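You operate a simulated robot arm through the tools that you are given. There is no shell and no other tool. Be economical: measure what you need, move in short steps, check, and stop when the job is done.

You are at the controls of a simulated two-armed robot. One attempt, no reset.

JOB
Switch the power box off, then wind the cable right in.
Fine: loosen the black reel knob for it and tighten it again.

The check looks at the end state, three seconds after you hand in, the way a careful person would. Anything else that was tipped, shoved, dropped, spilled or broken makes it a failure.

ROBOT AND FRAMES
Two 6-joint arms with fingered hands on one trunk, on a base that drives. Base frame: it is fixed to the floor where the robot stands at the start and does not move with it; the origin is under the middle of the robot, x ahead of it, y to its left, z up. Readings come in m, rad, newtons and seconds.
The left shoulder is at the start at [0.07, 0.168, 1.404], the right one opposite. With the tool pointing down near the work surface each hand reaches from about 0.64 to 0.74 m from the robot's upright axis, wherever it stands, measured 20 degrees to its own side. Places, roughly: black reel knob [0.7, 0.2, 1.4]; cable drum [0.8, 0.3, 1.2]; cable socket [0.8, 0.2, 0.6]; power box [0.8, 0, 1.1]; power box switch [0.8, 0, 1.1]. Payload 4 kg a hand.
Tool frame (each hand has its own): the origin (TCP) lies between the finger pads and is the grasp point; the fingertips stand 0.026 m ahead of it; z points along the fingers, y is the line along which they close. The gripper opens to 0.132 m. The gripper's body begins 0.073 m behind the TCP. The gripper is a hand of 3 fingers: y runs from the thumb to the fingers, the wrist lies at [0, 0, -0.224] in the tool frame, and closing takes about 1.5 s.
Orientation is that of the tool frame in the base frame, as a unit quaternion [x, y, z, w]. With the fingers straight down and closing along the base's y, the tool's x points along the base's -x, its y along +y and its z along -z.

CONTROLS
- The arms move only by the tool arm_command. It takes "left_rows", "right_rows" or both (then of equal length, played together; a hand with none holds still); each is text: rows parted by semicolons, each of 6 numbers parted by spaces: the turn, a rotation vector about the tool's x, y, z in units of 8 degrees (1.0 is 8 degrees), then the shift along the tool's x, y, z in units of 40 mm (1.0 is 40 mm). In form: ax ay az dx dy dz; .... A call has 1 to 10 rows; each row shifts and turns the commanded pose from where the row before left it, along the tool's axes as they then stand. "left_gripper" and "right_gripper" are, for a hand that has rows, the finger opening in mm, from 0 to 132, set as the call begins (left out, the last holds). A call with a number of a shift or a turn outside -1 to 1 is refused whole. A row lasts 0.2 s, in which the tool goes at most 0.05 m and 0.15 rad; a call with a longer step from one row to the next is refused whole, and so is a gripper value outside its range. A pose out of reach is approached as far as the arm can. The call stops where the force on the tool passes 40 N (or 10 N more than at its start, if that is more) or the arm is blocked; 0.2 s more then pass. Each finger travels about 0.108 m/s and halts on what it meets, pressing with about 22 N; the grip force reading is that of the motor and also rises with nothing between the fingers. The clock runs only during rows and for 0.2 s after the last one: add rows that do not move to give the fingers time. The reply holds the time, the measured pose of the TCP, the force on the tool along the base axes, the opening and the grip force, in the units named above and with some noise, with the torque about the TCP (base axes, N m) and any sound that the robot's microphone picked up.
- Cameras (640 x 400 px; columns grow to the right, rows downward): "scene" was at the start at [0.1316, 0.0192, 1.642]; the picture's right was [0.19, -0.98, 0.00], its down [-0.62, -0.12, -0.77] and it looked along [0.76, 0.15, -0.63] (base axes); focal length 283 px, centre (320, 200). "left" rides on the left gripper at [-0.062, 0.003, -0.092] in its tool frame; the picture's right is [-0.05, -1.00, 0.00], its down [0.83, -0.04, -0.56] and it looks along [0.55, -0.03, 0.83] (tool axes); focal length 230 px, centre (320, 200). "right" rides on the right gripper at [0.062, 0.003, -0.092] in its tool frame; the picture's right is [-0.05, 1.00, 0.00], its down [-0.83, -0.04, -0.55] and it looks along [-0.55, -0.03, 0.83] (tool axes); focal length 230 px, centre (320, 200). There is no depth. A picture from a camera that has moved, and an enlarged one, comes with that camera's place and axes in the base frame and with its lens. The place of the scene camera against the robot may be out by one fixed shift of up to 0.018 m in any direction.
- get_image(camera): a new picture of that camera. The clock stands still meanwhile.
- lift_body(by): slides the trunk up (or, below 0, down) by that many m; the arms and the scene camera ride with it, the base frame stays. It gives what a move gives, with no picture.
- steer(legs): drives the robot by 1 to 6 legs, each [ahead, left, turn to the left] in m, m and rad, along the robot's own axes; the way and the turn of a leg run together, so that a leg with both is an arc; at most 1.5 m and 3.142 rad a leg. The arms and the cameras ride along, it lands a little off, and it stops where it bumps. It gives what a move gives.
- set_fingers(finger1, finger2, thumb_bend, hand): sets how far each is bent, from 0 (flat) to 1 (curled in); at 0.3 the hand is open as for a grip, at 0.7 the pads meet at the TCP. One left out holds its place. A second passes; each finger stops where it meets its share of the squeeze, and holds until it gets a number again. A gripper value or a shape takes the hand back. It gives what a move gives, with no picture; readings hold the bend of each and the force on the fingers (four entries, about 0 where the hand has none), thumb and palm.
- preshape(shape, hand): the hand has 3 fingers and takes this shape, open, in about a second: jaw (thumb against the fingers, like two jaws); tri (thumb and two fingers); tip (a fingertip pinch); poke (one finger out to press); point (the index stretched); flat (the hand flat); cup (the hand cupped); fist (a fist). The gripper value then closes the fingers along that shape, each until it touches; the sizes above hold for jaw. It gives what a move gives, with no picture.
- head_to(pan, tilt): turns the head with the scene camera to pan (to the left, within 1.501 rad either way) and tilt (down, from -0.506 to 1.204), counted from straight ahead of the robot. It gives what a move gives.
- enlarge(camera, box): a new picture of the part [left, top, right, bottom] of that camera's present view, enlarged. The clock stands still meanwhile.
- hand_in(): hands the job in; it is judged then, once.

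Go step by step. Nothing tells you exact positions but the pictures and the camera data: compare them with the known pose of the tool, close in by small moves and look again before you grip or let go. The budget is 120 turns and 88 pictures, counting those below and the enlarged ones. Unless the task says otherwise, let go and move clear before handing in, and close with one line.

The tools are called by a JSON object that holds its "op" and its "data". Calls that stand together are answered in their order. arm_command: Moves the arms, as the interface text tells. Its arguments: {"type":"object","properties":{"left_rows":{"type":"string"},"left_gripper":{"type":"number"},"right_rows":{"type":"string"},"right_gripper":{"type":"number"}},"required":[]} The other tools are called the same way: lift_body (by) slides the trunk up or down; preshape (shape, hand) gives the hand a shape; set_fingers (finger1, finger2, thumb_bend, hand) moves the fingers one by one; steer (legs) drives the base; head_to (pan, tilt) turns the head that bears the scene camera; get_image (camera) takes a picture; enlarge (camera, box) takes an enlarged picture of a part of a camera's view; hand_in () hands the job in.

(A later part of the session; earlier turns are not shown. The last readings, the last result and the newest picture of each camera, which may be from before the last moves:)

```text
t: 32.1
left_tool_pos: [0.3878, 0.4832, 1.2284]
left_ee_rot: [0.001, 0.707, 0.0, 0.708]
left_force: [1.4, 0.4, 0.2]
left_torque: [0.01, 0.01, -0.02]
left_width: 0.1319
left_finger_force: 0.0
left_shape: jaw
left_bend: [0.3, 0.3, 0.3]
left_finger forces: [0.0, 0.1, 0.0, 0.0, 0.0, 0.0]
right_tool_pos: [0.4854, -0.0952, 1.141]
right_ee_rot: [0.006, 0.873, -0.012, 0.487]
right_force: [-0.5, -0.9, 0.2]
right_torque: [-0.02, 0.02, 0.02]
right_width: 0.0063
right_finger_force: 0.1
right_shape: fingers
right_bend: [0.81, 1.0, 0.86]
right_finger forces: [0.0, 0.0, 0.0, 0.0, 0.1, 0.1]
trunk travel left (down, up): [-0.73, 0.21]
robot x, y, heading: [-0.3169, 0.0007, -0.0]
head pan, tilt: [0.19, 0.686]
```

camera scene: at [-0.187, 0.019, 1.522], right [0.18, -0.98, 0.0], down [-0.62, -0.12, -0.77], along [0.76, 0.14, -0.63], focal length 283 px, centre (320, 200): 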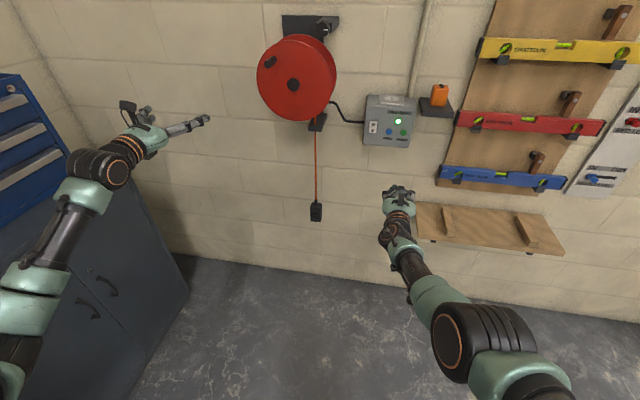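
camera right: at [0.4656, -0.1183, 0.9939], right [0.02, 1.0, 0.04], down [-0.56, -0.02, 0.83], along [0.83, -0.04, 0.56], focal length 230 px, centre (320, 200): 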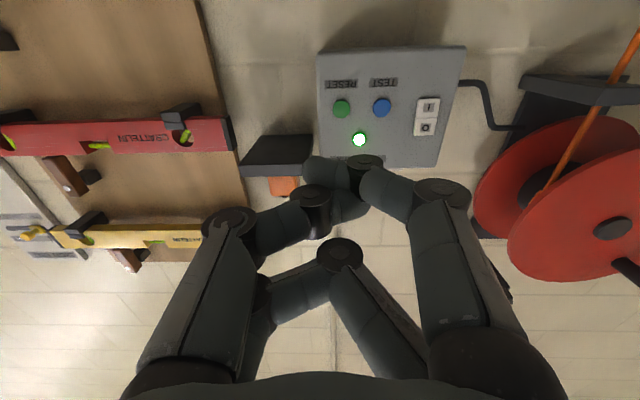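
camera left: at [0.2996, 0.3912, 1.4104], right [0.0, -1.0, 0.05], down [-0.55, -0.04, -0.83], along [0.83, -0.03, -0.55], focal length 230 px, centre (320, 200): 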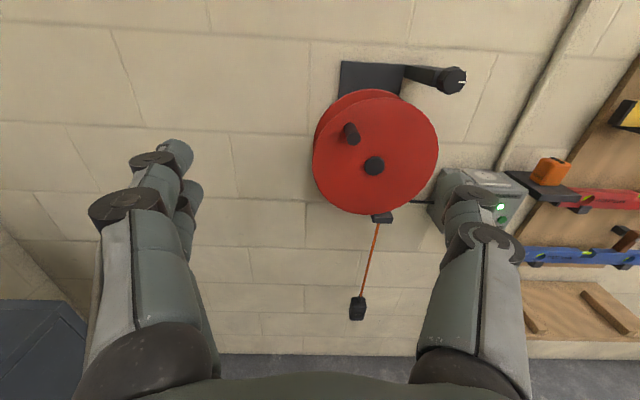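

It tracks cleanly. I'll keep this ~30° down pitch, re-extend the fingertip, bring the left hand in, and strafe the robot left and forward.

{"op": "set_fingers", "data": {"hand": "right", "finger1": 0.3, "finger2": 1.0, "thumb_bend": 1.0}}

{"op": "arm_command", "data": {"left_rows": "0 0 0 0 -0.8 0;0 0 0 0 -0.8 0;0 0 0 0 -0.8 0"}}

{"op": "steer", "data": {"legs": [[0.1, 0.1, 0]]}}

{"op": "get_image", "data": {"camera": "right"}}

```text
t: 33.1
left_tool_pos: [0.3867, 0.4815, 1.229]
left_ee_rot: [0.003, 0.706, -0.003, 0.708]
left_force: [0.8, -0.1, 0.4]
left_torque: [0.0, 0.0, 0.03]
left_width: 0.1318
left_finger_force: 0.0
left_shape: jaw
left_bend: [0.3, 0.3, 0.3]
left_finger forces: [0.1, 0.0, 0.1, 0.0, 0.1, 0.0]
right_tool_pos: [0.4848, -0.0953, 1.1417]
right_ee_rot: [0.007, 0.872, -0.013, 0.489]
right_force: [-0.2, 0.8, 0.6]
right_torque: [0.0, -0.01, 0.0]
right_width: 0.0481
right_finger_force: 0.1
right_shape: fingers
right_bend: [0.3, 1.0, 1.0]
right_finger forces: [0.1, 0.0, 0.1, 0.1, 0.0, 0.0]
trunk travel left (down, up): [-0.73, 0.21]
robot x, y, heading: [-0.3196, -0.0006, -0.002]
head pan, tilt: [0.19, 0.686]
```

```text
t: 33.9
left_tool_pos: [0.3858, 0.3854, 1.2302]
left_ee_rot: [0.002, 0.707, -0.002, 0.708]
left_force: [-0.5, 0.2, 0.3]
left_torque: [-0.01, 0.0, 0.0]
left_width: 0.1318
left_finger_force: 0.0
left_shape: jaw
left_bend: [0.3, 0.3, 0.3]
left_finger forces: [0.1, 0.0, 0.0, 0.0, 0.1, 0.0]
right_tool_pos: [0.4848, -0.0955, 1.1416]
right_ee_rot: [0.008, 0.872, -0.013, 0.488]
right_force: [0.1, 0.6, 0.1]
right_torque: [-0.03, 0.02, 0.03]
right_width: 0.0479
right_finger_force: 0.0
right_shape: fingers
right_bend: [0.3, 1.0, 1.0]
right_finger forces: [0.0, 0.0, 0.1, 0.0, 0.0, 0.0]
trunk travel left (down, up): [-0.73, 0.21]
robot x, y, heading: [-0.3154, -0.001, -0.005]
head pan, tilt: [0.19, 0.686]
```

```text
t: 35.2
left_tool_pos: [0.4833, 0.4864, 1.2316]
left_ee_rot: [0.002, 0.705, 0.0, 0.709]
left_force: [-0.3, -1.0, 0.7]
left_torque: [0.0, 0.0, -0.01]
left_width: 0.1317
left_finger_force: 0.1
left_shape: jaw
left_bend: [0.3, 0.3, 0.3]
left_finger forces: [0.0, 0.0, 0.0, 0.1, 0.0, 0.0]
right_tool_pos: [0.5823, 0.0059, 1.1436]
right_ee_rot: [0.005, 0.872, -0.011, 0.489]
right_force: [-0.6, -0.1, 0.7]
right_torque: [0.01, 0.02, -0.05]
right_width: 0.048
right_finger_force: 0.0
right_shape: fingers
right_bend: [0.3, 1.0, 1.0]
right_finger forces: [0.1, 0.1, 0.1, 0.0, 0.0, 0.0]
trunk travel left (down, up): [-0.73, 0.21]
robot x, y, heading: [-0.2176, 0.0998, -0.006]
head pan, tilt: [0.19, 0.686]
```

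```text
65 pictures are left
camera right: at [0.4708, 0.012, 1.1395], right [0.05, 1.0, 0.03], down [-0.04, -0.03, 1.0], along [1.0, -0.05, 0.04], focal length 230 px, centre (320, 200)
```

right: 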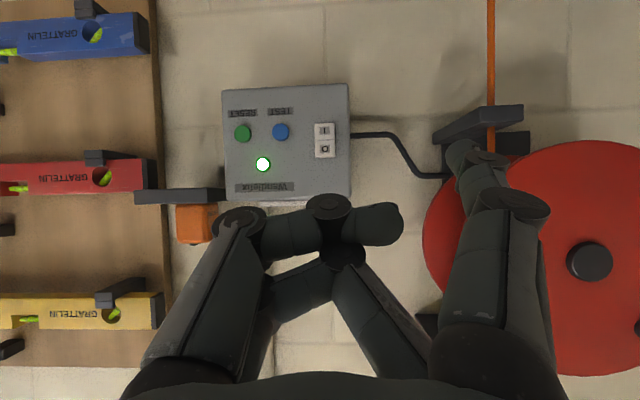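

Very consistent: "O" at [0.76, 0.004, 1.087], "I" at z≈1.065; fingertip at about [0.588, 0.076, 1.119]. I'll line the fingertip up with "O" laterally, then drive forward most of the way.

{"op": "arm_command", "data": {"right_rows": "0 0 0 0.34 -0.9 0.21;0 0 0 0.34 -0.9 0.21;0 0 0 0 0 0"}}

{"op": "steer", "data": {"legs": [[0.12, 0, 0]]}}

{"op": "get_image", "data": {"camera": "right"}}

{"op": "get_image", "data": {"camera": "scene"}}

```text
t: 36.0
left_tool_pos: [0.4846, 0.4901, 1.2301]
left_ee_rot: [0.001, 0.706, -0.002, 0.708]
left_force: [-0.5, 0.0, -0.7]
left_torque: [-0.02, -0.01, -0.03]
left_width: 0.1317
left_finger_force: 0.0
left_shape: jaw
left_bend: [0.3, 0.3, 0.3]
left_finger forces: [0.1, 0.1, 0.0, 0.0, 0.0, 0.0]
right_tool_pos: [0.58, -0.0657, 1.1122]
right_ee_rot: [0.006, 0.872, -0.013, 0.488]
right_force: [-0.7, -0.5, 0.5]
right_torque: [-0.01, 0.01, -0.06]
right_width: 0.048
right_finger_force: 0.0
right_shape: fingers
right_bend: [0.3, 1.0, 1.0]
right_finger forces: [0.0, 0.1, 0.0, 0.1, 0.0, 0.0]
trunk travel left (down, up): [-0.73, 0.21]
robot x, y, heading: [-0.217, 0.0987, -0.007]
head pan, tilt: [0.19, 0.686]
```

```text
t: 37.2
left_tool_pos: [0.602, 0.4886, 1.2316]
left_ee_rot: [0.001, 0.705, -0.001, 0.709]
left_force: [-0.8, 0.6, -0.1]
left_torque: [0.02, 0.01, -0.03]
left_width: 0.1319
left_finger_force: 0.1
left_shape: jaw
left_bend: [0.3, 0.3, 0.3]
left_finger forces: [0.0, 0.0, 0.0, 0.0, 0.0, 0.0]
right_tool_pos: [0.6974, -0.0671, 1.1131]
right_ee_rot: [0.006, 0.871, -0.012, 0.49]
right_force: [-0.3, -0.5, -0.8]
right_torque: [0.02, 0.0, -0.01]
right_width: 0.048
right_finger_force: 0.0
right_shape: fingers
right_bend: [0.3, 1.0, 1.0]
right_finger forces: [0.0, 0.0, 0.0, 0.1, 0.0, 0.1]
trunk travel left (down, up): [-0.73, 0.21]
robot x, y, heading: [-0.1004, 0.0975, -0.007]
head pan, tilt: [0.19, 0.686]
```

```text
64 pictures are left
camera right: at [0.5857, -0.0612, 1.1087], right [0.05, 1.0, 0.03], down [-0.04, -0.03, 1.0], along [1.0, -0.05, 0.04], focal length 230 px, centre (320, 200)
```

right: 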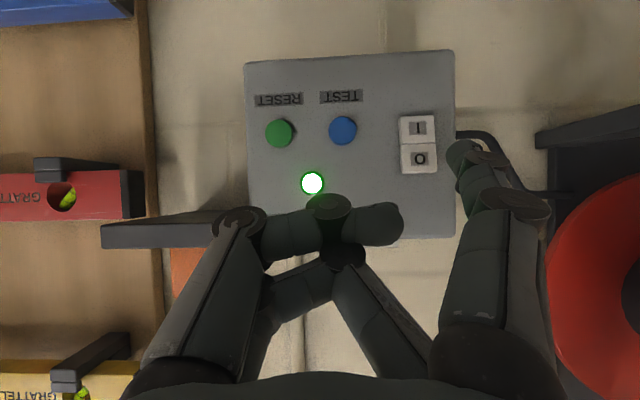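

```text
63 pictures are left
camera scene: at [0.0282, 0.1198, 1.5222], right [0.19, -0.98, 0.0], down [-0.62, -0.12, -0.77], along [0.76, 0.14, -0.63], focal length 283 px, centre (320, 200)
```

scene: 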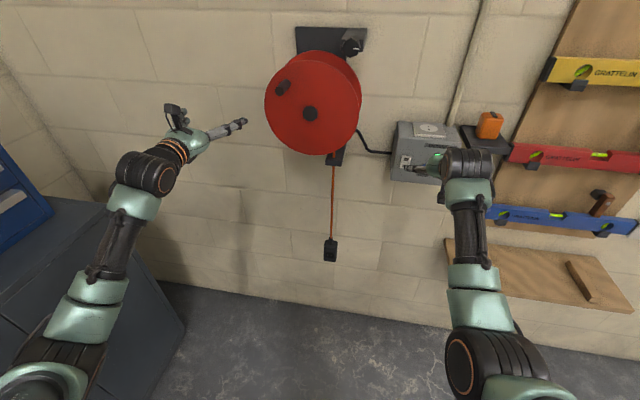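

The fingertip lines up with "O", but the hand's right edge would pass close to the shelf. I'll bend the finger inward so that the hand can sit further left.

{"op": "set_fingers", "data": {"hand": "right", "finger1": 0.55}}

{"op": "arm_command", "data": {"right_rows": "0 0 0 0 0.8 0;0 0 0 0 0.4 0;0 0 0 0 0 0"}}

{"op": "get_image", "data": {"camera": "right"}}

```text
t: 38.2
left_tool_pos: [0.6017, 0.4881, 1.23]
left_ee_rot: [0.001, 0.706, -0.001, 0.709]
left_force: [0.5, 0.0, -0.1]
left_torque: [-0.03, -0.01, -0.04]
left_width: 0.1318
left_finger_force: 0.0
left_shape: jaw
left_bend: [0.3, 0.3, 0.3]
left_finger forces: [0.0, 0.1, 0.1, 0.1, 0.0, 0.1]
right_tool_pos: [0.6978, -0.0674, 1.1125]
right_ee_rot: [0.007, 0.872, -0.012, 0.489]
right_force: [0.3, -0.4, -0.3]
right_torque: [0.0, 0.04, -0.01]
right_width: 0.0305
right_finger_force: 0.0
right_shape: fingers
right_bend: [0.55, 1.0, 1.0]
right_finger forces: [0.0, 0.1, 0.1, 0.0, 0.1, 0.0]
trunk travel left (down, up): [-0.73, 0.21]
robot x, y, heading: [-0.1006, 0.0969, 0.002]
head pan, tilt: [0.19, 0.686]
```

```text
t: 39.0
left_tool_pos: [0.6018, 0.4875, 1.2296]
left_ee_rot: [0.001, 0.706, 0.0, 0.709]
left_force: [-0.1, 0.4, -0.5]
left_torque: [-0.02, -0.01, 0.0]
left_width: 0.132
left_finger_force: 0.0
left_shape: jaw
left_bend: [0.3, 0.3, 0.3]
left_finger forces: [0.0, 0.1, 0.1, 0.0, 0.0, 0.1]
right_tool_pos: [0.6996, -0.0204, 1.1097]
right_ee_rot: [0.007, 0.872, -0.012, 0.489]
right_force: [0.8, 0.1, -0.8]
right_torque: [0.01, 0.01, -0.02]
right_width: 0.0307
right_finger_force: 0.1
right_shape: fingers
right_bend: [0.55, 1.0, 1.0]
right_finger forces: [0.0, 0.1, 0.0, 0.0, 0.1, 0.1]
trunk travel left (down, up): [-0.73, 0.21]
robot x, y, heading: [-0.0984, 0.1016, -0.003]
head pan, tilt: [0.19, 0.686]
```

```text
62 pictures are left
camera right: at [0.5872, -0.0139, 1.1066], right [0.05, 1.0, 0.03], down [-0.04, -0.03, 1.0], along [1.0, -0.05, 0.04], focal length 230 px, centre (320, 200)
```

right: 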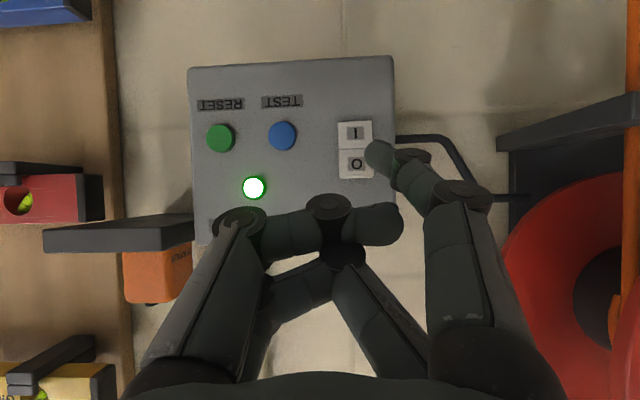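

Tip at about [0.714, 0.010, 1.087]; "O" at [0.76, 0.004, 1.0875]. I'll press forward in shrinking steps.

{"op": "arm_command", "data": {"right_rows": "0 0 0 -0.39 -0.15 0.64;0 0 0 -0.13 0 0.21;0 0 0 -0.07 0 0.11;0 0 0 -0.07 0 0.11;0 0 0 -0.07 0 0.11"}}

{"op": "get_image", "data": {"camera": "right"}}

```text
t: 40.3
left_tool_pos: [0.5942, 0.489, 1.2343]
left_ee_rot: [0.002, 0.704, -0.002, 0.71]
left_force: [0.5, 0.9, 0.0]
left_torque: [0.01, -0.01, -0.03]
left_width: 0.1315
left_finger_force: 0.0
left_shape: jaw
left_bend: [0.3, 0.3, 0.3]
left_finger forces: [0.0, 0.0, 0.0, 0.0, 0.0, 0.0]
right_tool_pos: [0.7432, -0.0235, 1.1105]
right_ee_rot: [0.005, 0.875, -0.01, 0.483]
right_force: [-26.0, 1.9, 7.1]
right_torque: [0.24, 0.42, 0.71]
right_width: 0.0278
right_finger_force: 13.9
right_shape: fingers
right_bend: [0.65, 1.0, 1.0]
right_finger forces: [27.1, 0.0, 0.0, 0.0, 0.0, 0.1]
trunk travel left (down, up): [-0.73, 0.21]
robot x, y, heading: [-0.1043, 0.1022, -0.0]
head pan, tilt: [0.19, 0.686]
stopped in row 5 (right hand): the force on the tool passed its limit at 41 N (the readings are from after the stop); the commanded pose is now the measured one
```

```text
61 pictures are left
camera right: at [0.6322, -0.0171, 1.1079], right [0.05, 1.0, 0.03], down [-0.03, -0.03, 1.0], along [1.0, -0.05, 0.03], focal length 230 px, centre (320, 200)
```

right: 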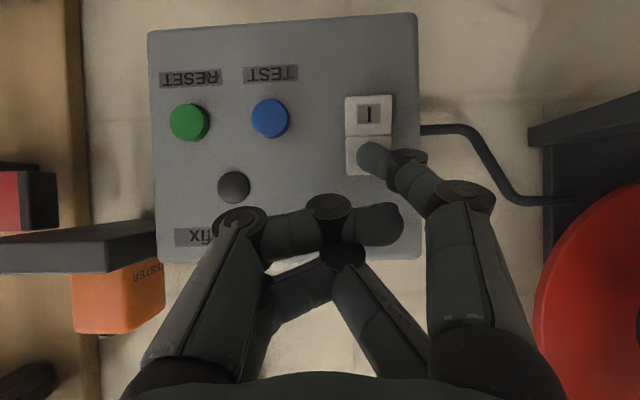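

The lamp has gone dark: the box is off. I'll withdraw the finger straight back and drive back a little, then confirm.

{"op": "arm_command", "data": {"right_rows": "0 0 0 0.45 0 -0.75;0 0 0 0.45 0 -0.75;0 0 0 0.45 0 -0.75"}}

{"op": "steer", "data": {"legs": [[-0.12, 0, 0]]}}

{"op": "get_image", "data": {"camera": "right"}}

{"op": "get_image", "data": {"camera": "left"}}

```text
t: 41.1
left_tool_pos: [0.6019, 0.4885, 1.2296]
left_ee_rot: [0.001, 0.706, -0.001, 0.708]
left_force: [0.2, 0.1, -0.1]
left_torque: [0.0, -0.01, -0.01]
left_width: 0.1318
left_finger_force: 0.1
left_shape: jaw
left_bend: [0.3, 0.3, 0.3]
left_finger forces: [0.0, 0.1, 0.1, 0.0, 0.0, 0.0]
right_tool_pos: [0.6467, -0.0263, 1.1103]
right_ee_rot: [0.006, 0.875, -0.014, 0.483]
right_force: [-0.5, -0.3, 0.2]
right_torque: [0.01, -0.01, -0.01]
right_width: 0.0305
right_finger_force: 0.0
right_shape: fingers
right_bend: [0.55, 1.0, 1.0]
right_finger forces: [0.1, 0.0, 0.0, 0.0, 0.0, 0.0]
trunk travel left (down, up): [-0.73, 0.21]
robot x, y, heading: [-0.0989, 0.1001, 0.002]
head pan, tilt: [0.19, 0.686]
```

```text
t: 42.3
left_tool_pos: [0.482, 0.4875, 1.2293]
left_ee_rot: [0.001, 0.707, -0.001, 0.708]
left_force: [-0.4, 0.1, 0.9]
left_torque: [0.0, -0.01, -0.03]
left_width: 0.1321
left_finger_force: 0.0
left_shape: jaw
left_bend: [0.3, 0.3, 0.3]
left_finger forces: [0.0, 0.1, 0.0, 0.0, 0.1, 0.0]
right_tool_pos: [0.5267, -0.0273, 1.1064]
right_ee_rot: [0.006, 0.877, -0.015, 0.481]
right_force: [0.0, -0.1, 0.7]
right_torque: [0.02, 0.0, -0.04]
right_width: 0.0306
right_finger_force: 0.0
right_shape: fingers
right_bend: [0.55, 1.0, 1.0]
right_finger forces: [0.0, 0.0, 0.0, 0.0, 0.0, 0.0]
trunk travel left (down, up): [-0.73, 0.21]
robot x, y, heading: [-0.2246, 0.1009, -0.004]
head pan, tilt: [0.19, 0.686]
```

```text
60 pictures are left
camera right: at [0.416, -0.0204, 1.104], right [0.05, 1.0, 0.02], down [-0.02, -0.02, 1.0], along [1.0, -0.05, 0.02], focal length 230 px, centre (320, 200)
```

right: 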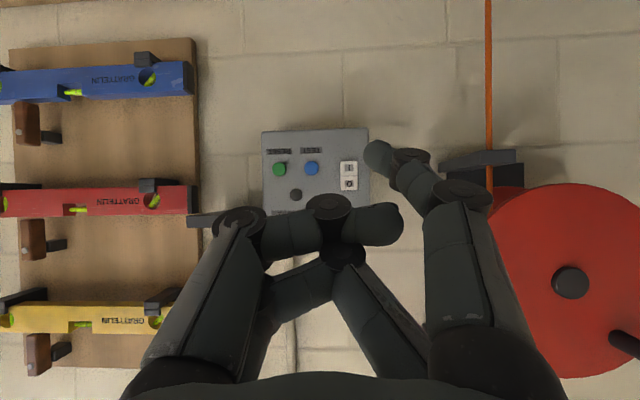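

```text
59 pictures are left
camera left: at [0.392, 0.4909, 1.2906], right [0.0, -1.0, 0.05], down [-0.55, -0.04, -0.83], along [0.83, -0.03, -0.55], focal length 230 px, centre (320, 200)
```

left: 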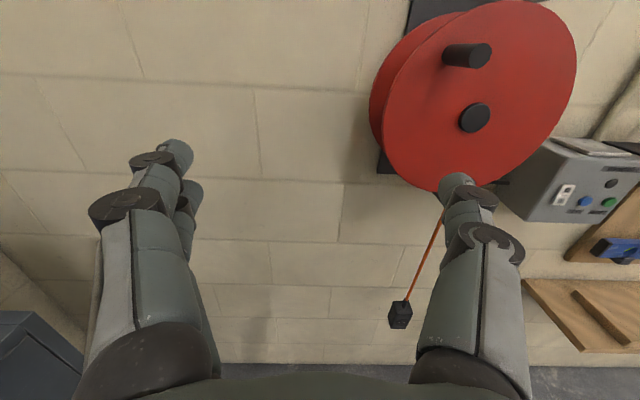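

Confirmed: lamp off, rocker pressed to "O". Now the reel: I'll raise the trunk again, move the right hand a bit aside, and bring the left hand in front of the knob.

{"op": "lift_body", "data": {"by": 0.12}}

{"op": "steer", "data": {"legs": [[0.05, 0, 0]]}}

{"op": "arm_command", "data": {"left_rows": "0 0 0 -0.1 -0.95 0;0 0 0 -0.1 -0.95 0;0 0 0 -0.1 -0.95 0;0 0 0 -0.1 -0.95 0;0 0 0 -0.1 -0.95 0;0 0 0 -0.1 -0.95 0;0 0 0 -0.1 -0.95 0;0 0 0 -0.1 -0.95 0;0 0 0 0 0 0", "right_rows": "0 0 0 0 -0.5 0;0 0 0 0 -0.5 0;0 0 0 0 -0.5 0;0 0 0 0 0 0;0 0 0 0 0 0;0 0 0 0 0 0;0 0 0 0 0 0;0 0 0 0 0 0;0 0 0 0 0 0"}}

{"op": "get_image", "data": {"camera": "left"}}

```text
t: 43.8
left_tool_pos: [0.4815, 0.4889, 1.3486]
left_ee_rot: [0.002, 0.706, -0.002, 0.708]
left_force: [0.4, 0.2, -0.5]
left_torque: [0.0, -0.02, -0.05]
left_width: 0.132
left_finger_force: 0.1
left_shape: jaw
left_bend: [0.3, 0.3, 0.3]
left_finger forces: [0.0, 0.1, 0.0, 0.0, 0.1, 0.1]
right_tool_pos: [0.5258, -0.0271, 1.2256]
right_ee_rot: [0.006, 0.877, -0.016, 0.481]
right_force: [0.7, -0.9, -0.8]
right_torque: [0.01, 0.01, -0.02]
right_width: 0.0306
right_finger_force: 0.0
right_shape: fingers
right_bend: [0.55, 1.0, 1.0]
right_finger forces: [0.0, 0.0, 0.0, 0.0, 0.0, 0.0]
trunk travel left (down, up): [-0.85, 0.09]
robot x, y, heading: [-0.2198, 0.0994, -0.003]
head pan, tilt: [0.19, 0.686]
```

```text
t: 44.8
left_tool_pos: [0.5208, 0.4854, 1.355]
left_ee_rot: [0.001, 0.703, 0.0, 0.711]
left_force: [-0.9, 0.3, 0.6]
left_torque: [0.04, 0.03, 0.02]
left_width: 0.132
left_finger_force: 0.1
left_shape: jaw
left_bend: [0.3, 0.3, 0.3]
left_finger forces: [0.0, 0.1, 0.1, 0.0, 0.0, 0.0]
right_tool_pos: [0.5675, -0.027, 1.2325]
right_ee_rot: [0.007, 0.874, -0.016, 0.485]
right_force: [-0.7, 0.8, 0.2]
right_torque: [-0.02, -0.01, 0.0]
right_width: 0.0305
right_finger_force: 0.0
right_shape: fingers
right_bend: [0.55, 1.0, 1.0]
right_finger forces: [0.1, 0.1, 0.0, 0.0, 0.0, 0.0]
trunk travel left (down, up): [-0.85, 0.09]
robot x, y, heading: [-0.1737, 0.0999, 0.001]
head pan, tilt: [0.19, 0.686]
```

```text
t: 46.5
left_tool_pos: [0.5469, 0.2805, 1.3662]
left_ee_rot: [0.017, 0.705, 0.065, 0.706]
left_force: [0.3, 0.2, -0.4]
left_torque: [0.03, -0.02, 0.0]
left_width: 0.1319
left_finger_force: 0.1
left_shape: jaw
left_bend: [0.3, 0.3, 0.3]
left_finger forces: [0.0, 0.1, 0.1, 0.0, 0.1, 0.0]
left hand out of reach, approached as far as the arm can: row 7, 8
right_tool_pos: [0.5734, -0.0844, 1.2278]
right_ee_rot: [0.006, 0.877, -0.015, 0.481]
right_force: [0.3, 0.0, 0.1]
right_torque: [0.02, 0.01, 0.01]
right_width: 0.0304
right_finger_force: 0.1
right_shape: fingers
right_bend: [0.55, 1.0, 1.0]
right_finger forces: [0.0, 0.1, 0.1, 0.1, 0.0, 0.1]
trunk travel left (down, up): [-0.85, 0.09]
robot x, y, heading: [-0.1722, 0.1022, -0.002]
head pan, tilt: [0.19, 0.686]
stopped in row 8 (left hand): the arm was blocked; the commanded pose is now the measured one
```

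```text
58 pictures are left
camera left: at [0.457, 0.2701, 1.4276], right [0.07, -1.0, -0.06], down [-0.55, 0.02, -0.83], along [0.83, 0.09, -0.55], focal length 230 px, centre (320, 200)
```

left: 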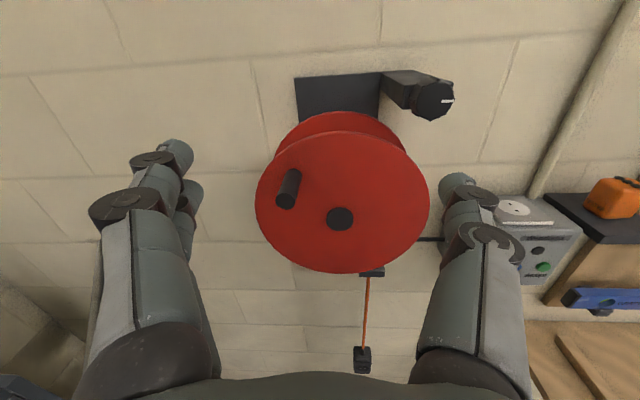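

Knob re-measures at [0.69, 0.18, 1.38]. The left arm hit its inner limit, so I'll move forward and across together, straightening the hand too, stopping ~5 cm short of the knob.

{"op": "arm_command", "data": {"left_rows": "0.25 0 -0.4 -0.05 -0.2 0.6;0.25 0 -0.43 -0.05 -0.6 0.6;0 0 0 -0.1 -0.9 0.5;0 0 0 -0.1 -0.8 0.2;0 0 0 0 0 0"}}

{"op": "get_image", "data": {"camera": "left"}}

```text
t: 47.7
left_tool_pos: [0.6289, 0.1999, 1.3718]
left_ee_rot: [0.0, 0.707, 0.017, 0.707]
left_force: [0.4, 0.1, -0.2]
left_torque: [-0.01, 0.03, -0.01]
left_width: 0.1319
left_finger_force: 0.0
left_shape: jaw
left_bend: [0.3, 0.3, 0.3]
left_finger forces: [0.0, 0.0, 0.0, 0.0, 0.1, 0.1]
right_tool_pos: [0.5729, -0.0846, 1.2284]
right_ee_rot: [0.006, 0.876, -0.016, 0.481]
right_force: [-0.8, 1.7, -0.4]
right_torque: [0.04, 0.0, -0.01]
right_width: 0.0303
right_finger_force: 0.2
right_shape: fingers
right_bend: [0.55, 1.0, 1.0]
right_finger forces: [0.0, 0.1, 0.0, 0.1, 0.0, 0.1]
trunk travel left (down, up): [-0.85, 0.09]
robot x, y, heading: [-0.1755, 0.1046, -0.007]
head pan, tilt: [0.19, 0.686]
```

```text
57 pictures are left
camera left: at [0.5379, 0.2, 1.4333], right [0.02, -1.0, 0.03], down [-0.55, -0.04, -0.83], along [0.83, 0.0, -0.56], focal length 230 px, centre (320, 200)
```

left: 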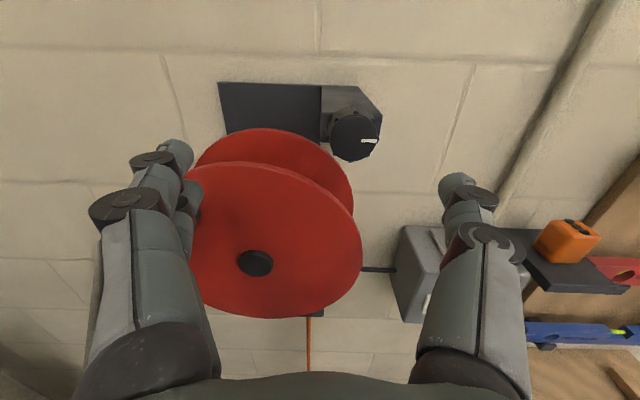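

The knob clears the drum by little, so I'll grip it with the fingers tangential to the drum rim: centre on it, then roll the hand +60° at this standoff.

{"op": "arm_command", "data": {"left_rows": "0.17 0 0 -0.2 -0.5 0;0 0 1 0 0 0;0 0 1 0 0 0;0 0 1 0 0 0;0 0 1 0 0 0;0 0 1 0 0 0;0 0 1 0 0 0;0 0 1 0 0 0;0 0 0.5 0 0 0;0 0 0 0 0 0"}}

{"op": "get_image", "data": {"camera": "left"}}

{"op": "get_image", "data": {"camera": "scene"}}

```text
t: 49.9
left_tool_pos: [0.6328, 0.1886, 1.3846]
left_ee_rot: [0.361, 0.606, 0.363, 0.609]
left_force: [0.0, -0.1, -0.1]
left_torque: [0.01, -0.02, 0.01]
left_width: 0.1321
left_finger_force: 0.2
left_shape: jaw
left_bend: [0.3, 0.3, 0.3]
left_finger forces: [0.0, 0.0, 0.1, 0.0, 0.1, 0.1]
left hand out of reach, approached as far as the arm can: row 1
right_tool_pos: [0.5737, -0.0854, 1.2282]
right_ee_rot: [0.006, 0.876, -0.016, 0.481]
right_force: [-0.3, 0.3, -0.4]
right_torque: [-0.01, 0.03, 0.0]
right_width: 0.0305
right_finger_force: 0.1
right_shape: fingers
right_bend: [0.55, 1.0, 1.0]
right_finger forces: [0.1, 0.0, 0.0, 0.0, 0.1, 0.0]
trunk travel left (down, up): [-0.85, 0.09]
robot x, y, heading: [-0.1748, 0.1034, -0.006]
head pan, tilt: [0.19, 0.686]
```

```text
56 pictures are left
camera left: at [0.5413, 0.1347, 1.4155], right [0.01, -0.52, -0.85], down [-0.55, 0.71, -0.43], along [0.83, 0.48, -0.28], focal length 230 px, centre (320, 200)
```

left: 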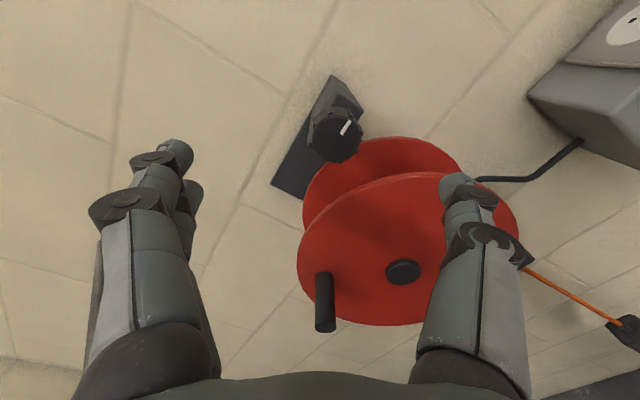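

```text
55 pictures are left
camera scene: at [-0.0418, 0.1199, 1.642], right [0.19, -0.98, 0.0], down [-0.62, -0.12, -0.77], along [0.76, 0.14, -0.63], focal length 283 px, centre (320, 200)
```

scene: 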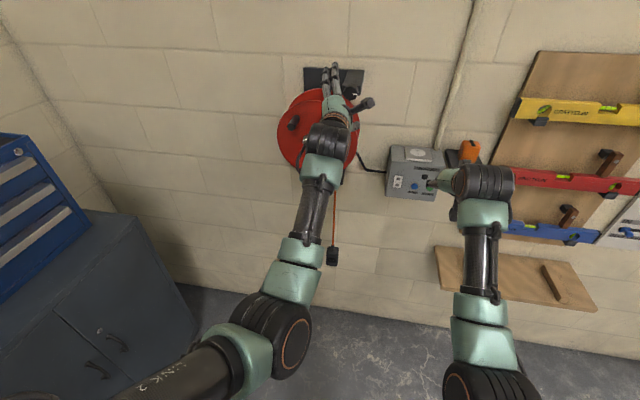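

The left arm doesn't like working inside its shoulder line. I'll back off 5 cm, strafe the robot 16 cm right, and swing the left hand out to its own side.

{"op": "steer", "data": {"legs": [[-0.05, 0, 0], [0, -0.16, 0]]}}

{"op": "arm_command", "data": {"left_rows": "0 0 0 0.78 0.45 0;0 0 0 0.78 0.45 0;0 0 0 0.78 0.45 0;0 0 0 0.78 0.45 0;0 0 0 0 0 0"}}

{"op": "get_image", "data": {"camera": "left"}}

```text
t: 51.8
left_tool_pos: [0.5805, 0.033, 1.3838]
left_ee_rot: [0.358, 0.607, 0.364, 0.609]
left_force: [-0.1, 0.4, -0.1]
left_torque: [-0.01, 0.03, -0.03]
left_width: 0.1319
left_finger_force: 0.0
left_shape: jaw
left_bend: [0.3, 0.3, 0.3]
left_finger forces: [0.1, 0.0, 0.1, 0.0, 0.0, 0.0]
right_tool_pos: [0.522, -0.2412, 1.2291]
right_ee_rot: [0.005, 0.876, -0.016, 0.482]
right_force: [0.5, 0.3, -0.3]
right_torque: [0.0, 0.01, 0.0]
right_width: 0.0302
right_finger_force: 0.1
right_shape: fingers
right_bend: [0.55, 1.0, 1.0]
right_finger forces: [0.1, 0.0, 0.1, 0.0, 0.1, 0.0]
trunk travel left (down, up): [-0.85, 0.09]
robot x, y, heading: [-0.2256, -0.0608, -0.006]
head pan, tilt: [0.19, 0.686]
```

```text
t: 53.0
left_tool_pos: [0.5805, 0.1751, 1.3877]
left_ee_rot: [0.36, 0.606, 0.365, 0.608]
left_force: [0.0, 0.0, -0.1]
left_torque: [0.01, 0.02, 0.0]
left_width: 0.132
left_finger_force: 0.1
left_shape: jaw
left_bend: [0.3, 0.3, 0.3]
left_finger forces: [0.1, 0.0, 0.0, 0.0, 0.0, 0.0]
right_tool_pos: [0.5233, -0.2443, 1.228]
right_ee_rot: [0.005, 0.876, -0.015, 0.482]
right_force: [-0.2, -0.2, 0.7]
right_torque: [0.04, 0.01, 0.0]
right_width: 0.0305
right_finger_force: 0.2
right_shape: fingers
right_bend: [0.55, 1.0, 1.0]
right_finger forces: [0.1, 0.1, 0.0, 0.0, 0.0, 0.1]
trunk travel left (down, up): [-0.85, 0.09]
robot x, y, heading: [-0.2201, -0.0622, 0.002]
head pan, tilt: [0.19, 0.686]
```

```text
54 pictures are left
camera left: at [0.4891, 0.1218, 1.4179], right [0.01, -0.52, -0.85], down [-0.56, 0.71, -0.44], along [0.83, 0.48, -0.28], focal length 230 px, centre (320, 200)
```

left: 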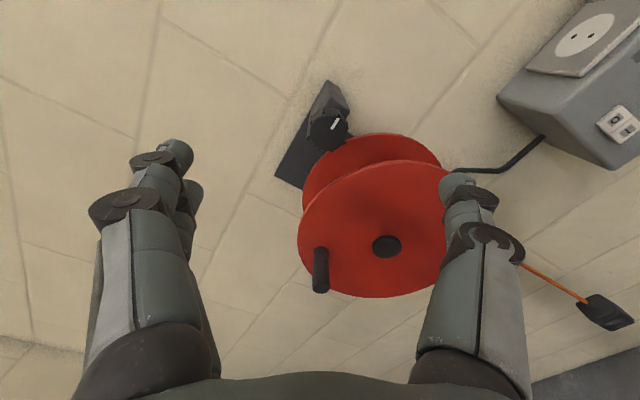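

Tracking is clean now. I'll zoom on the knob to fix its centre.

{"op": "enlarge", "data": {"camera": "left", "box": [270, 70, 400, 170]}}

{"op": "enlarge", "data": {"camera": "scene", "box": [270, 40, 430, 160]}}

```text
4.00 times, centred on (335, 120) of left
camera zoom: at [0.4891, 0.1218, 1.4179], right [0.01, -0.52, -0.85], down [-0.56, 0.71, -0.44], along [0.83, 0.48, -0.28], focal length 920 px, centre (260, 520)
```

zoom: 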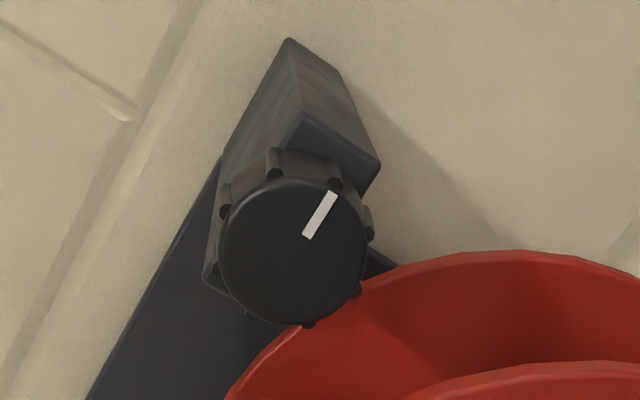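

```text
3.33 times, centred on (350, 100) of scene
camera zoom: at [-0.0924, -0.04, 1.6421], right [0.19, -0.98, 0.0], down [-0.62, -0.12, -0.77], along [0.76, 0.15, -0.63], focal length 942 px, centre (220, 533)
```

zoom: 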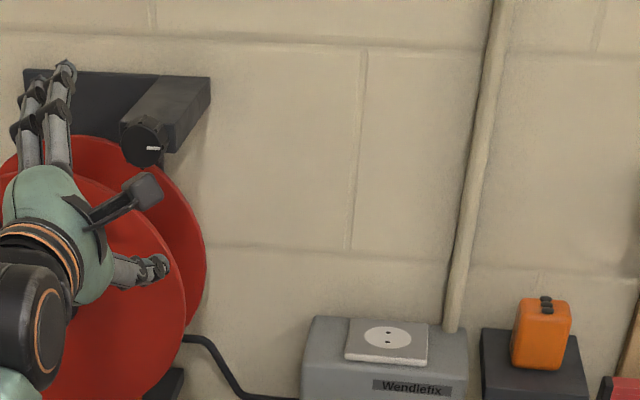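

Knob centre refined to [0.69, 0.175, 1.381], about 35 mm across. I'll drive forward 6 cm and align in height, then look before closing in.

{"op": "arm_command", "data": {"left_rows": "0 0 0 0.08 -0.17 0;0 0 0 0 0 0"}}

{"op": "steer", "data": {"legs": [[0.06, 0, 0]]}}

{"op": "get_image", "data": {"camera": "left"}}

```text
t: 53.6
left_tool_pos: [0.5803, 0.1735, 1.3788]
left_ee_rot: [0.359, 0.607, 0.366, 0.608]
left_force: [-0.6, -0.4, -0.1]
left_torque: [0.01, 0.01, -0.03]
left_width: 0.1319
left_finger_force: 0.2
left_shape: jaw
left_bend: [0.3, 0.3, 0.3]
left_finger forces: [0.0, 0.0, 0.0, 0.0, 0.0, 0.0]
right_tool_pos: [0.5234, -0.2446, 1.229]
right_ee_rot: [0.005, 0.877, -0.015, 0.481]
right_force: [0.8, 0.2, -0.1]
right_torque: [0.0, -0.01, -0.02]
right_width: 0.0306
right_finger_force: 0.1
right_shape: fingers
right_bend: [0.55, 1.0, 1.0]
right_finger forces: [0.0, 0.0, 0.0, 0.1, 0.0, 0.1]
trunk travel left (down, up): [-0.85, 0.09]
robot x, y, heading: [-0.2245, -0.0596, -0.005]
head pan, tilt: [0.19, 0.686]
```

```text
t: 54.6
left_tool_pos: [0.6309, 0.1732, 1.3863]
left_ee_rot: [0.358, 0.604, 0.367, 0.611]
left_force: [0.0, 0.8, -0.3]
left_torque: [-0.01, 0.01, -0.01]
left_width: 0.132
left_finger_force: 0.0
left_shape: jaw
left_bend: [0.3, 0.3, 0.3]
left_finger forces: [0.1, 0.0, 0.0, 0.0, 0.0, 0.0]
right_tool_pos: [0.5747, -0.2451, 1.2343]
right_ee_rot: [0.004, 0.874, -0.014, 0.485]
right_force: [-0.4, 1.2, 0.3]
right_torque: [0.02, 0.0, -0.02]
right_width: 0.0306
right_finger_force: 0.1
right_shape: fingers
right_bend: [0.55, 1.0, 1.0]
right_finger forces: [0.0, 0.0, 0.0, 0.0, 0.0, 0.0]
trunk travel left (down, up): [-0.85, 0.09]
robot x, y, heading: [-0.1642, -0.0587, 0.003]
head pan, tilt: [0.19, 0.686]
```

```text
51 pictures are left
camera left: at [0.54, 0.1204, 1.416], right [0.01, -0.52, -0.85], down [-0.55, 0.71, -0.44], along [0.83, 0.48, -0.28], focal length 230 px, centre (320, 200)
```

left: 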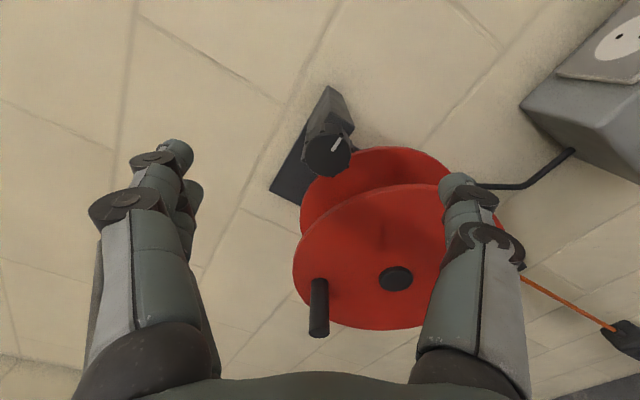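

The knob sits on the tool axis to within 6 mm. I'll advance 45 mm so that the fingertips straddle it, then check before closing.

{"op": "arm_command", "data": {"left_rows": "0 0 0 0 -0.12 0.4;0 0 0 0 0 0.4;0 0 0 0 0 0.32;0 0 0 0 0 0"}}

{"op": "get_image", "data": {"camera": "left"}}

{"op": "enlarge", "data": {"camera": "scene", "box": [240, 40, 400, 160]}}

```text
t: 55.6
left_tool_pos: [0.6866, 0.1719, 1.3739]
left_ee_rot: [0.359, 0.607, 0.365, 0.608]
left_force: [-0.2, -0.4, 0.3]
left_torque: [0.01, 0.02, 0.02]
left_width: 0.1318
left_finger_force: 0.1
left_shape: jaw
left_bend: [0.3, 0.3, 0.3]
left_finger forces: [0.1, 0.0, 0.0, 0.0, 0.0, 0.1]
right_tool_pos: [0.5833, -0.2448, 1.2285]
right_ee_rot: [0.004, 0.876, -0.014, 0.483]
right_force: [0.8, 0.1, -0.7]
right_torque: [0.01, 0.03, 0.01]
right_width: 0.0307
right_finger_force: 0.2
right_shape: fingers
right_bend: [0.55, 1.0, 1.0]
right_finger forces: [0.0, 0.0, 0.1, 0.0, 0.0, 0.0]
trunk travel left (down, up): [-0.85, 0.09]
robot x, y, heading: [-0.1617, -0.0588, -0.004]
head pan, tilt: [0.19, 0.686]
```

```text
50 pictures are left
camera left: at [0.5962, 0.1184, 1.4057], right [0.01, -0.52, -0.85], down [-0.56, 0.71, -0.44], along [0.83, 0.48, -0.28], focal length 230 px, centre (320, 200)
```

left: 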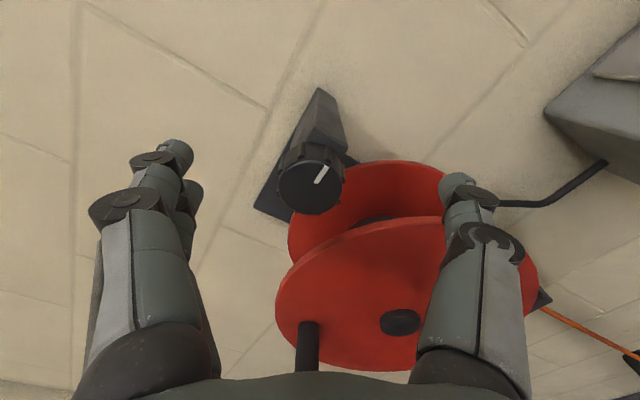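

```text
3.33 times, centred on (320, 100) of scene
camera zoom: at [-0.0316, -0.04, 1.6419], right [0.19, -0.98, 0.0], down [-0.62, -0.12, -0.77], along [0.76, 0.15, -0.63], focal length 942 px, centre (320, 533)
```

zoom: 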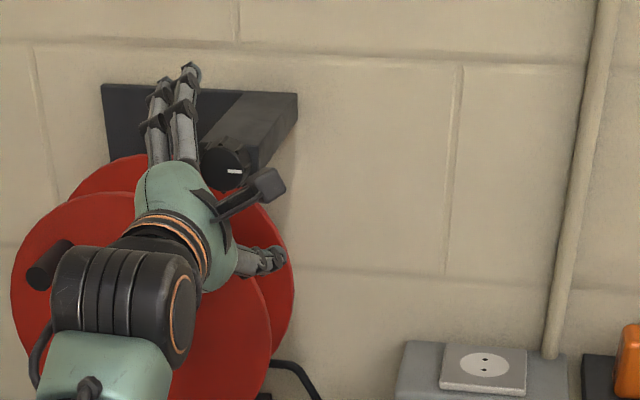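

The knob lies between the fingers, ~15 mm deep and within a few mm of the axis. Closing the grip on it.

{"op": "arm_command", "data": {"left_rows": "0 0 0 0 0 0;0 0 0 0 0 0;0 0 0 0 0 0;0 0 0 0 0 0;0 0 0 0 0 0;0 0 0 0 0 0;0 0 0 0 0 0;0 0 0 0 0 0", "left_gripper": 15}}

{"op": "get_image", "data": {"camera": "left"}}

```text
t: 57.4
left_tool_pos: [0.6864, 0.172, 1.3741]
left_ee_rot: [0.358, 0.607, 0.365, 0.609]
left_force: [3.4, 2.6, 5.2]
left_torque: [0.04, -0.13, 0.03]
left_width: 0.0253
left_finger_force: 22.0
left_shape: jaw
left_bend: [0.73, 0.73, 0.7]
left_finger forces: [10.8, 12.2, 0.0, 0.0, 17.5, 0.1]
right_tool_pos: [0.5843, -0.2441, 1.2291]
right_ee_rot: [0.005, 0.876, -0.015, 0.482]
right_force: [-0.4, -0.5, -0.4]
right_torque: [-0.04, 0.01, -0.01]
right_width: 0.0305
right_finger_force: 0.0
right_shape: fingers
right_bend: [0.55, 1.0, 1.0]
right_finger forces: [0.0, 0.0, 0.0, 0.0, 0.0, 0.0]
trunk travel left (down, up): [-0.85, 0.09]
robot x, y, heading: [-0.1617, -0.0584, 0.003]
head pan, tilt: [0.19, 0.686]
```

```text
48 pictures are left
camera left: at [0.5955, 0.1189, 1.4062], right [0.01, -0.52, -0.85], down [-0.56, 0.71, -0.44], along [0.83, 0.48, -0.28], focal length 230 px, centre (320, 200)
```

left: 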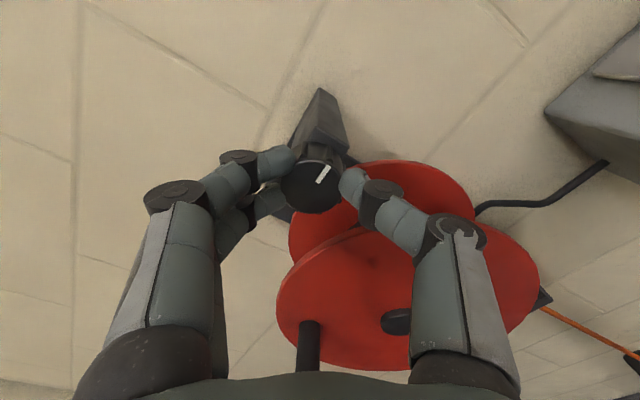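

Firm grip on the knob. I'll turn counter-clockwise (tool az negative) 40° and look at the white mark.

{"op": "arm_command", "data": {"left_rows": "0 0 -0.8 0 0 0;0 0 -0.8 0 0 0;0 0 -0.8 0 0 0;0 0 -0.8 0 0 0;0 0 -0.8 0 0 0;0 0 -0.8 0 0 0;0 0 0 0 0 0"}}

{"op": "get_image", "data": {"camera": "left"}}

```text
t: 59.0
left_tool_pos: [0.6849, 0.1712, 1.3776]
left_ee_rot: [0.139, 0.689, 0.145, 0.697]
left_force: [14.2, 3.1, 17.4]
left_torque: [0.14, -0.3, 0.08]
left_width: 0.0246
left_finger_force: 21.9
left_shape: jaw
left_bend: [0.72, 0.72, 0.7]
left_finger forces: [15.3, 11.3, 0.0, 0.1, 15.3, 0.1]
right_tool_pos: [0.5841, -0.2437, 1.2283]
right_ee_rot: [0.006, 0.876, -0.015, 0.482]
right_force: [-0.5, 0.5, -0.4]
right_torque: [0.04, 0.01, 0.02]
right_width: 0.0302
right_finger_force: 0.1
right_shape: fingers
right_bend: [0.55, 1.0, 1.0]
right_finger forces: [0.0, 0.1, 0.0, 0.0, 0.0, 0.1]
trunk travel left (down, up): [-0.85, 0.09]
robot x, y, heading: [-0.1671, -0.0572, -0.004]
head pan, tilt: [0.19, 0.686]
```

```text
47 pictures are left
camera left: at [0.5939, 0.1496, 1.4342], right [0.01, -0.94, -0.35], down [-0.55, 0.28, -0.79], along [0.84, 0.2, -0.51], focal length 230 px, centre (320, 200)
```

left: 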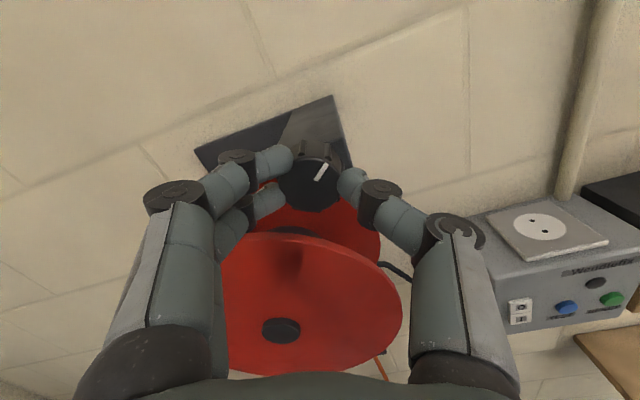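

The mark turned with the hand (~38°). I'll trim the height by 3 mm to relieve side load and keep turning another ~50°.

{"op": "arm_command", "data": {"left_rows": "0 0 -0.8 -0.08 0.03 0;0 0 -0.8 0 0 0;0 0 -0.8 0 0 0;0 0 -0.8 0 0 0;0 0 -0.8 0 0 0;0 0 -0.8 0 0 0;0 0 -0.8 0 0 0;0 0 0 0 0 0"}}

{"op": "get_image", "data": {"camera": "left"}}

```text
t: 60.8
left_tool_pos: [0.6844, 0.174, 1.3819]
left_ee_rot: [-0.133, 0.69, -0.132, 0.699]
left_force: [11.7, 8.5, 16.4]
left_torque: [0.08, -0.32, 0.2]
left_width: 0.024
left_finger_force: 21.7
left_shape: jaw
left_bend: [0.72, 0.72, 0.7]
left_finger forces: [14.4, 9.1, 0.1, 0.0, 18.8, 0.0]
right_tool_pos: [0.5833, -0.242, 1.2288]
right_ee_rot: [0.005, 0.876, -0.016, 0.481]
right_force: [0.1, 0.4, 0.3]
right_torque: [0.0, -0.01, -0.05]
right_width: 0.0304
right_finger_force: 0.1
right_shape: fingers
right_bend: [0.55, 1.0, 1.0]
right_finger forces: [0.0, 0.0, 0.0, 0.1, 0.0, 0.0]
trunk travel left (down, up): [-0.85, 0.09]
robot x, y, heading: [-0.1655, -0.0557, -0.003]
head pan, tilt: [0.19, 0.686]
```

```text
46 pictures are left
camera left: at [0.5935, 0.1994, 1.4358], right [0.0, -0.91, 0.42], down [-0.54, -0.35, -0.76], along [0.84, -0.23, -0.49], focal length 230 px, centre (320, 200)
```

left: 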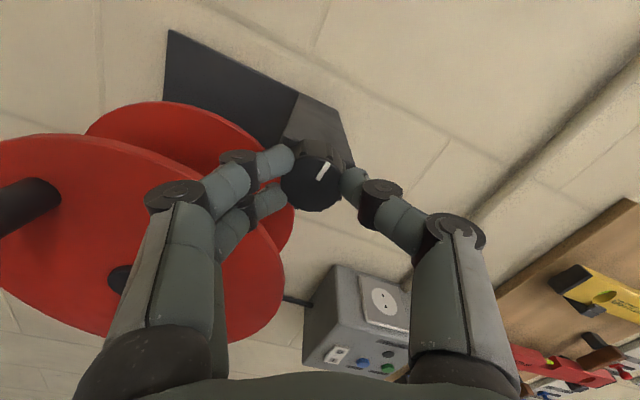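

About 83° turned in total, smoothly. I'll open just enough to clear the knob, back straight off, and then test whether the drum is free.

{"op": "arm_command", "data": {"left_rows": "0 0 0 0 0 0;0 0 0 0 0 0;0 0 0 0 0 0;0 0 0 0 0 -0.5;0 0 0 0 0 -0.5;0 0 0 0 0 -0.5;0 0 0 0 0 0", "left_gripper": 50}}

{"op": "get_image", "data": {"camera": "left"}}

```text
t: 62.4
left_tool_pos: [0.6244, 0.1721, 1.3772]
left_ee_rot: [-0.134, 0.692, -0.131, 0.697]
left_force: [-0.1, 0.3, 0.4]
left_torque: [0.01, 0.0, 0.03]
left_width: 0.0497
left_finger_force: 0.0
left_shape: jaw
left_bend: [0.74, 0.74, 0.7]
left_finger forces: [0.0, 0.0, 0.1, 0.0, 0.0, 0.1]
right_tool_pos: [0.5833, -0.2434, 1.2284]
right_ee_rot: [0.005, 0.876, -0.014, 0.482]
right_force: [0.0, 0.1, -0.2]
right_torque: [0.0, -0.01, 0.0]
right_width: 0.0305
right_finger_force: 0.0
right_shape: fingers
right_bend: [0.55, 1.0, 1.0]
right_finger forces: [0.0, 0.0, 0.0, 0.0, 0.0, 0.1]
trunk travel left (down, up): [-0.85, 0.09]
robot x, y, heading: [-0.1638, -0.0587, 0.001]
head pan, tilt: [0.19, 0.686]
```

```text
45 pictures are left
camera left: at [0.533, 0.1963, 1.4327], right [0.0, -0.91, 0.42], down [-0.55, -0.35, -0.76], along [0.84, -0.23, -0.5], focal length 230 px, centre (320, 200)
```

left: 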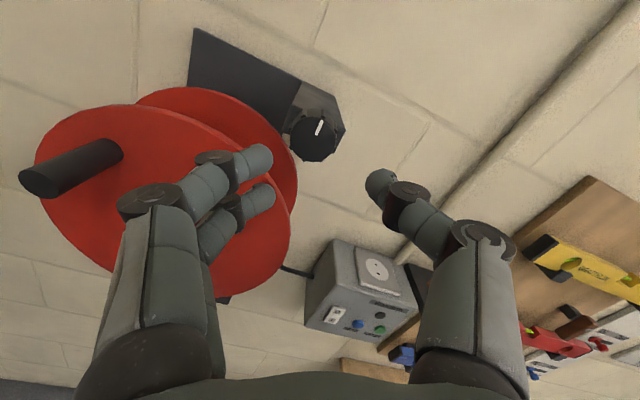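

The knob's mark now points up (about a quarter turn looser). The cable comes up on the right side of the drum core, so winding in means turning counter-clockwise as I see it. Next I'll bring the left hand in front of the crank handle.

{"op": "arm_command", "data": {"left_rows": "0 0 0.92 0 0 -0.35;0 0 0.92 0 0 -0.35;0 0 0.92 0 0 -0.3;0 0 0 0.5 0.98 0;0 0 0 0.5 0.98 0;0 0 0 0.5 0.98 0;0 0 0 0.5 0.98 0;0 0 0 0 0 0", "left_gripper": 90}}

{"op": "get_image", "data": {"camera": "left"}}

```text
t: 64.2
left_tool_pos: [0.5867, 0.3292, 1.2999]
left_ee_rot: [0.002, 0.704, 0.006, 0.71]
left_force: [0.5, -0.5, -0.3]
left_torque: [-0.01, 0.0, 0.03]
left_width: 0.0896
left_finger_force: 0.0
left_shape: jaw
left_bend: [0.69, 0.69, 0.66]
left_finger forces: [0.1, 0.0, 0.0, 0.0, 0.0, 0.0]
right_tool_pos: [0.583, -0.2441, 1.2287]
right_ee_rot: [0.005, 0.876, -0.014, 0.481]
right_force: [-0.1, -0.9, 0.6]
right_torque: [-0.02, 0.04, -0.01]
right_width: 0.0304
right_finger_force: 0.1
right_shape: fingers
right_bend: [0.55, 1.0, 1.0]
right_finger forces: [0.0, 0.1, 0.0, 0.0, 0.0, 0.1]
trunk travel left (down, up): [-0.85, 0.09]
robot x, y, heading: [-0.1639, -0.0618, 0.003]
head pan, tilt: [0.19, 0.686]
```

```text
44 pictures are left
camera left: at [0.4951, 0.3305, 1.3605], right [0.01, -1.0, 0.04], down [-0.55, -0.04, -0.83], along [0.84, -0.02, -0.55], focal length 230 px, centre (320, 200)
```

left: 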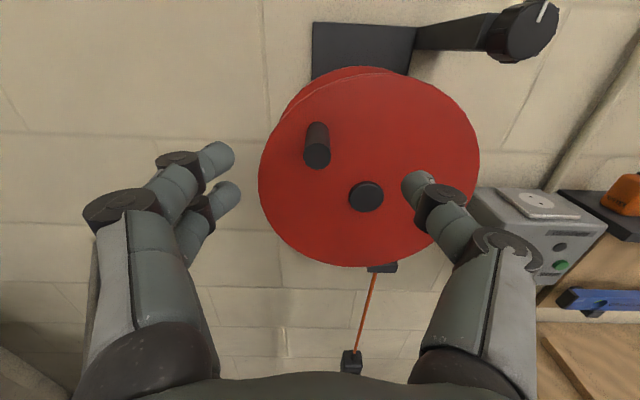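

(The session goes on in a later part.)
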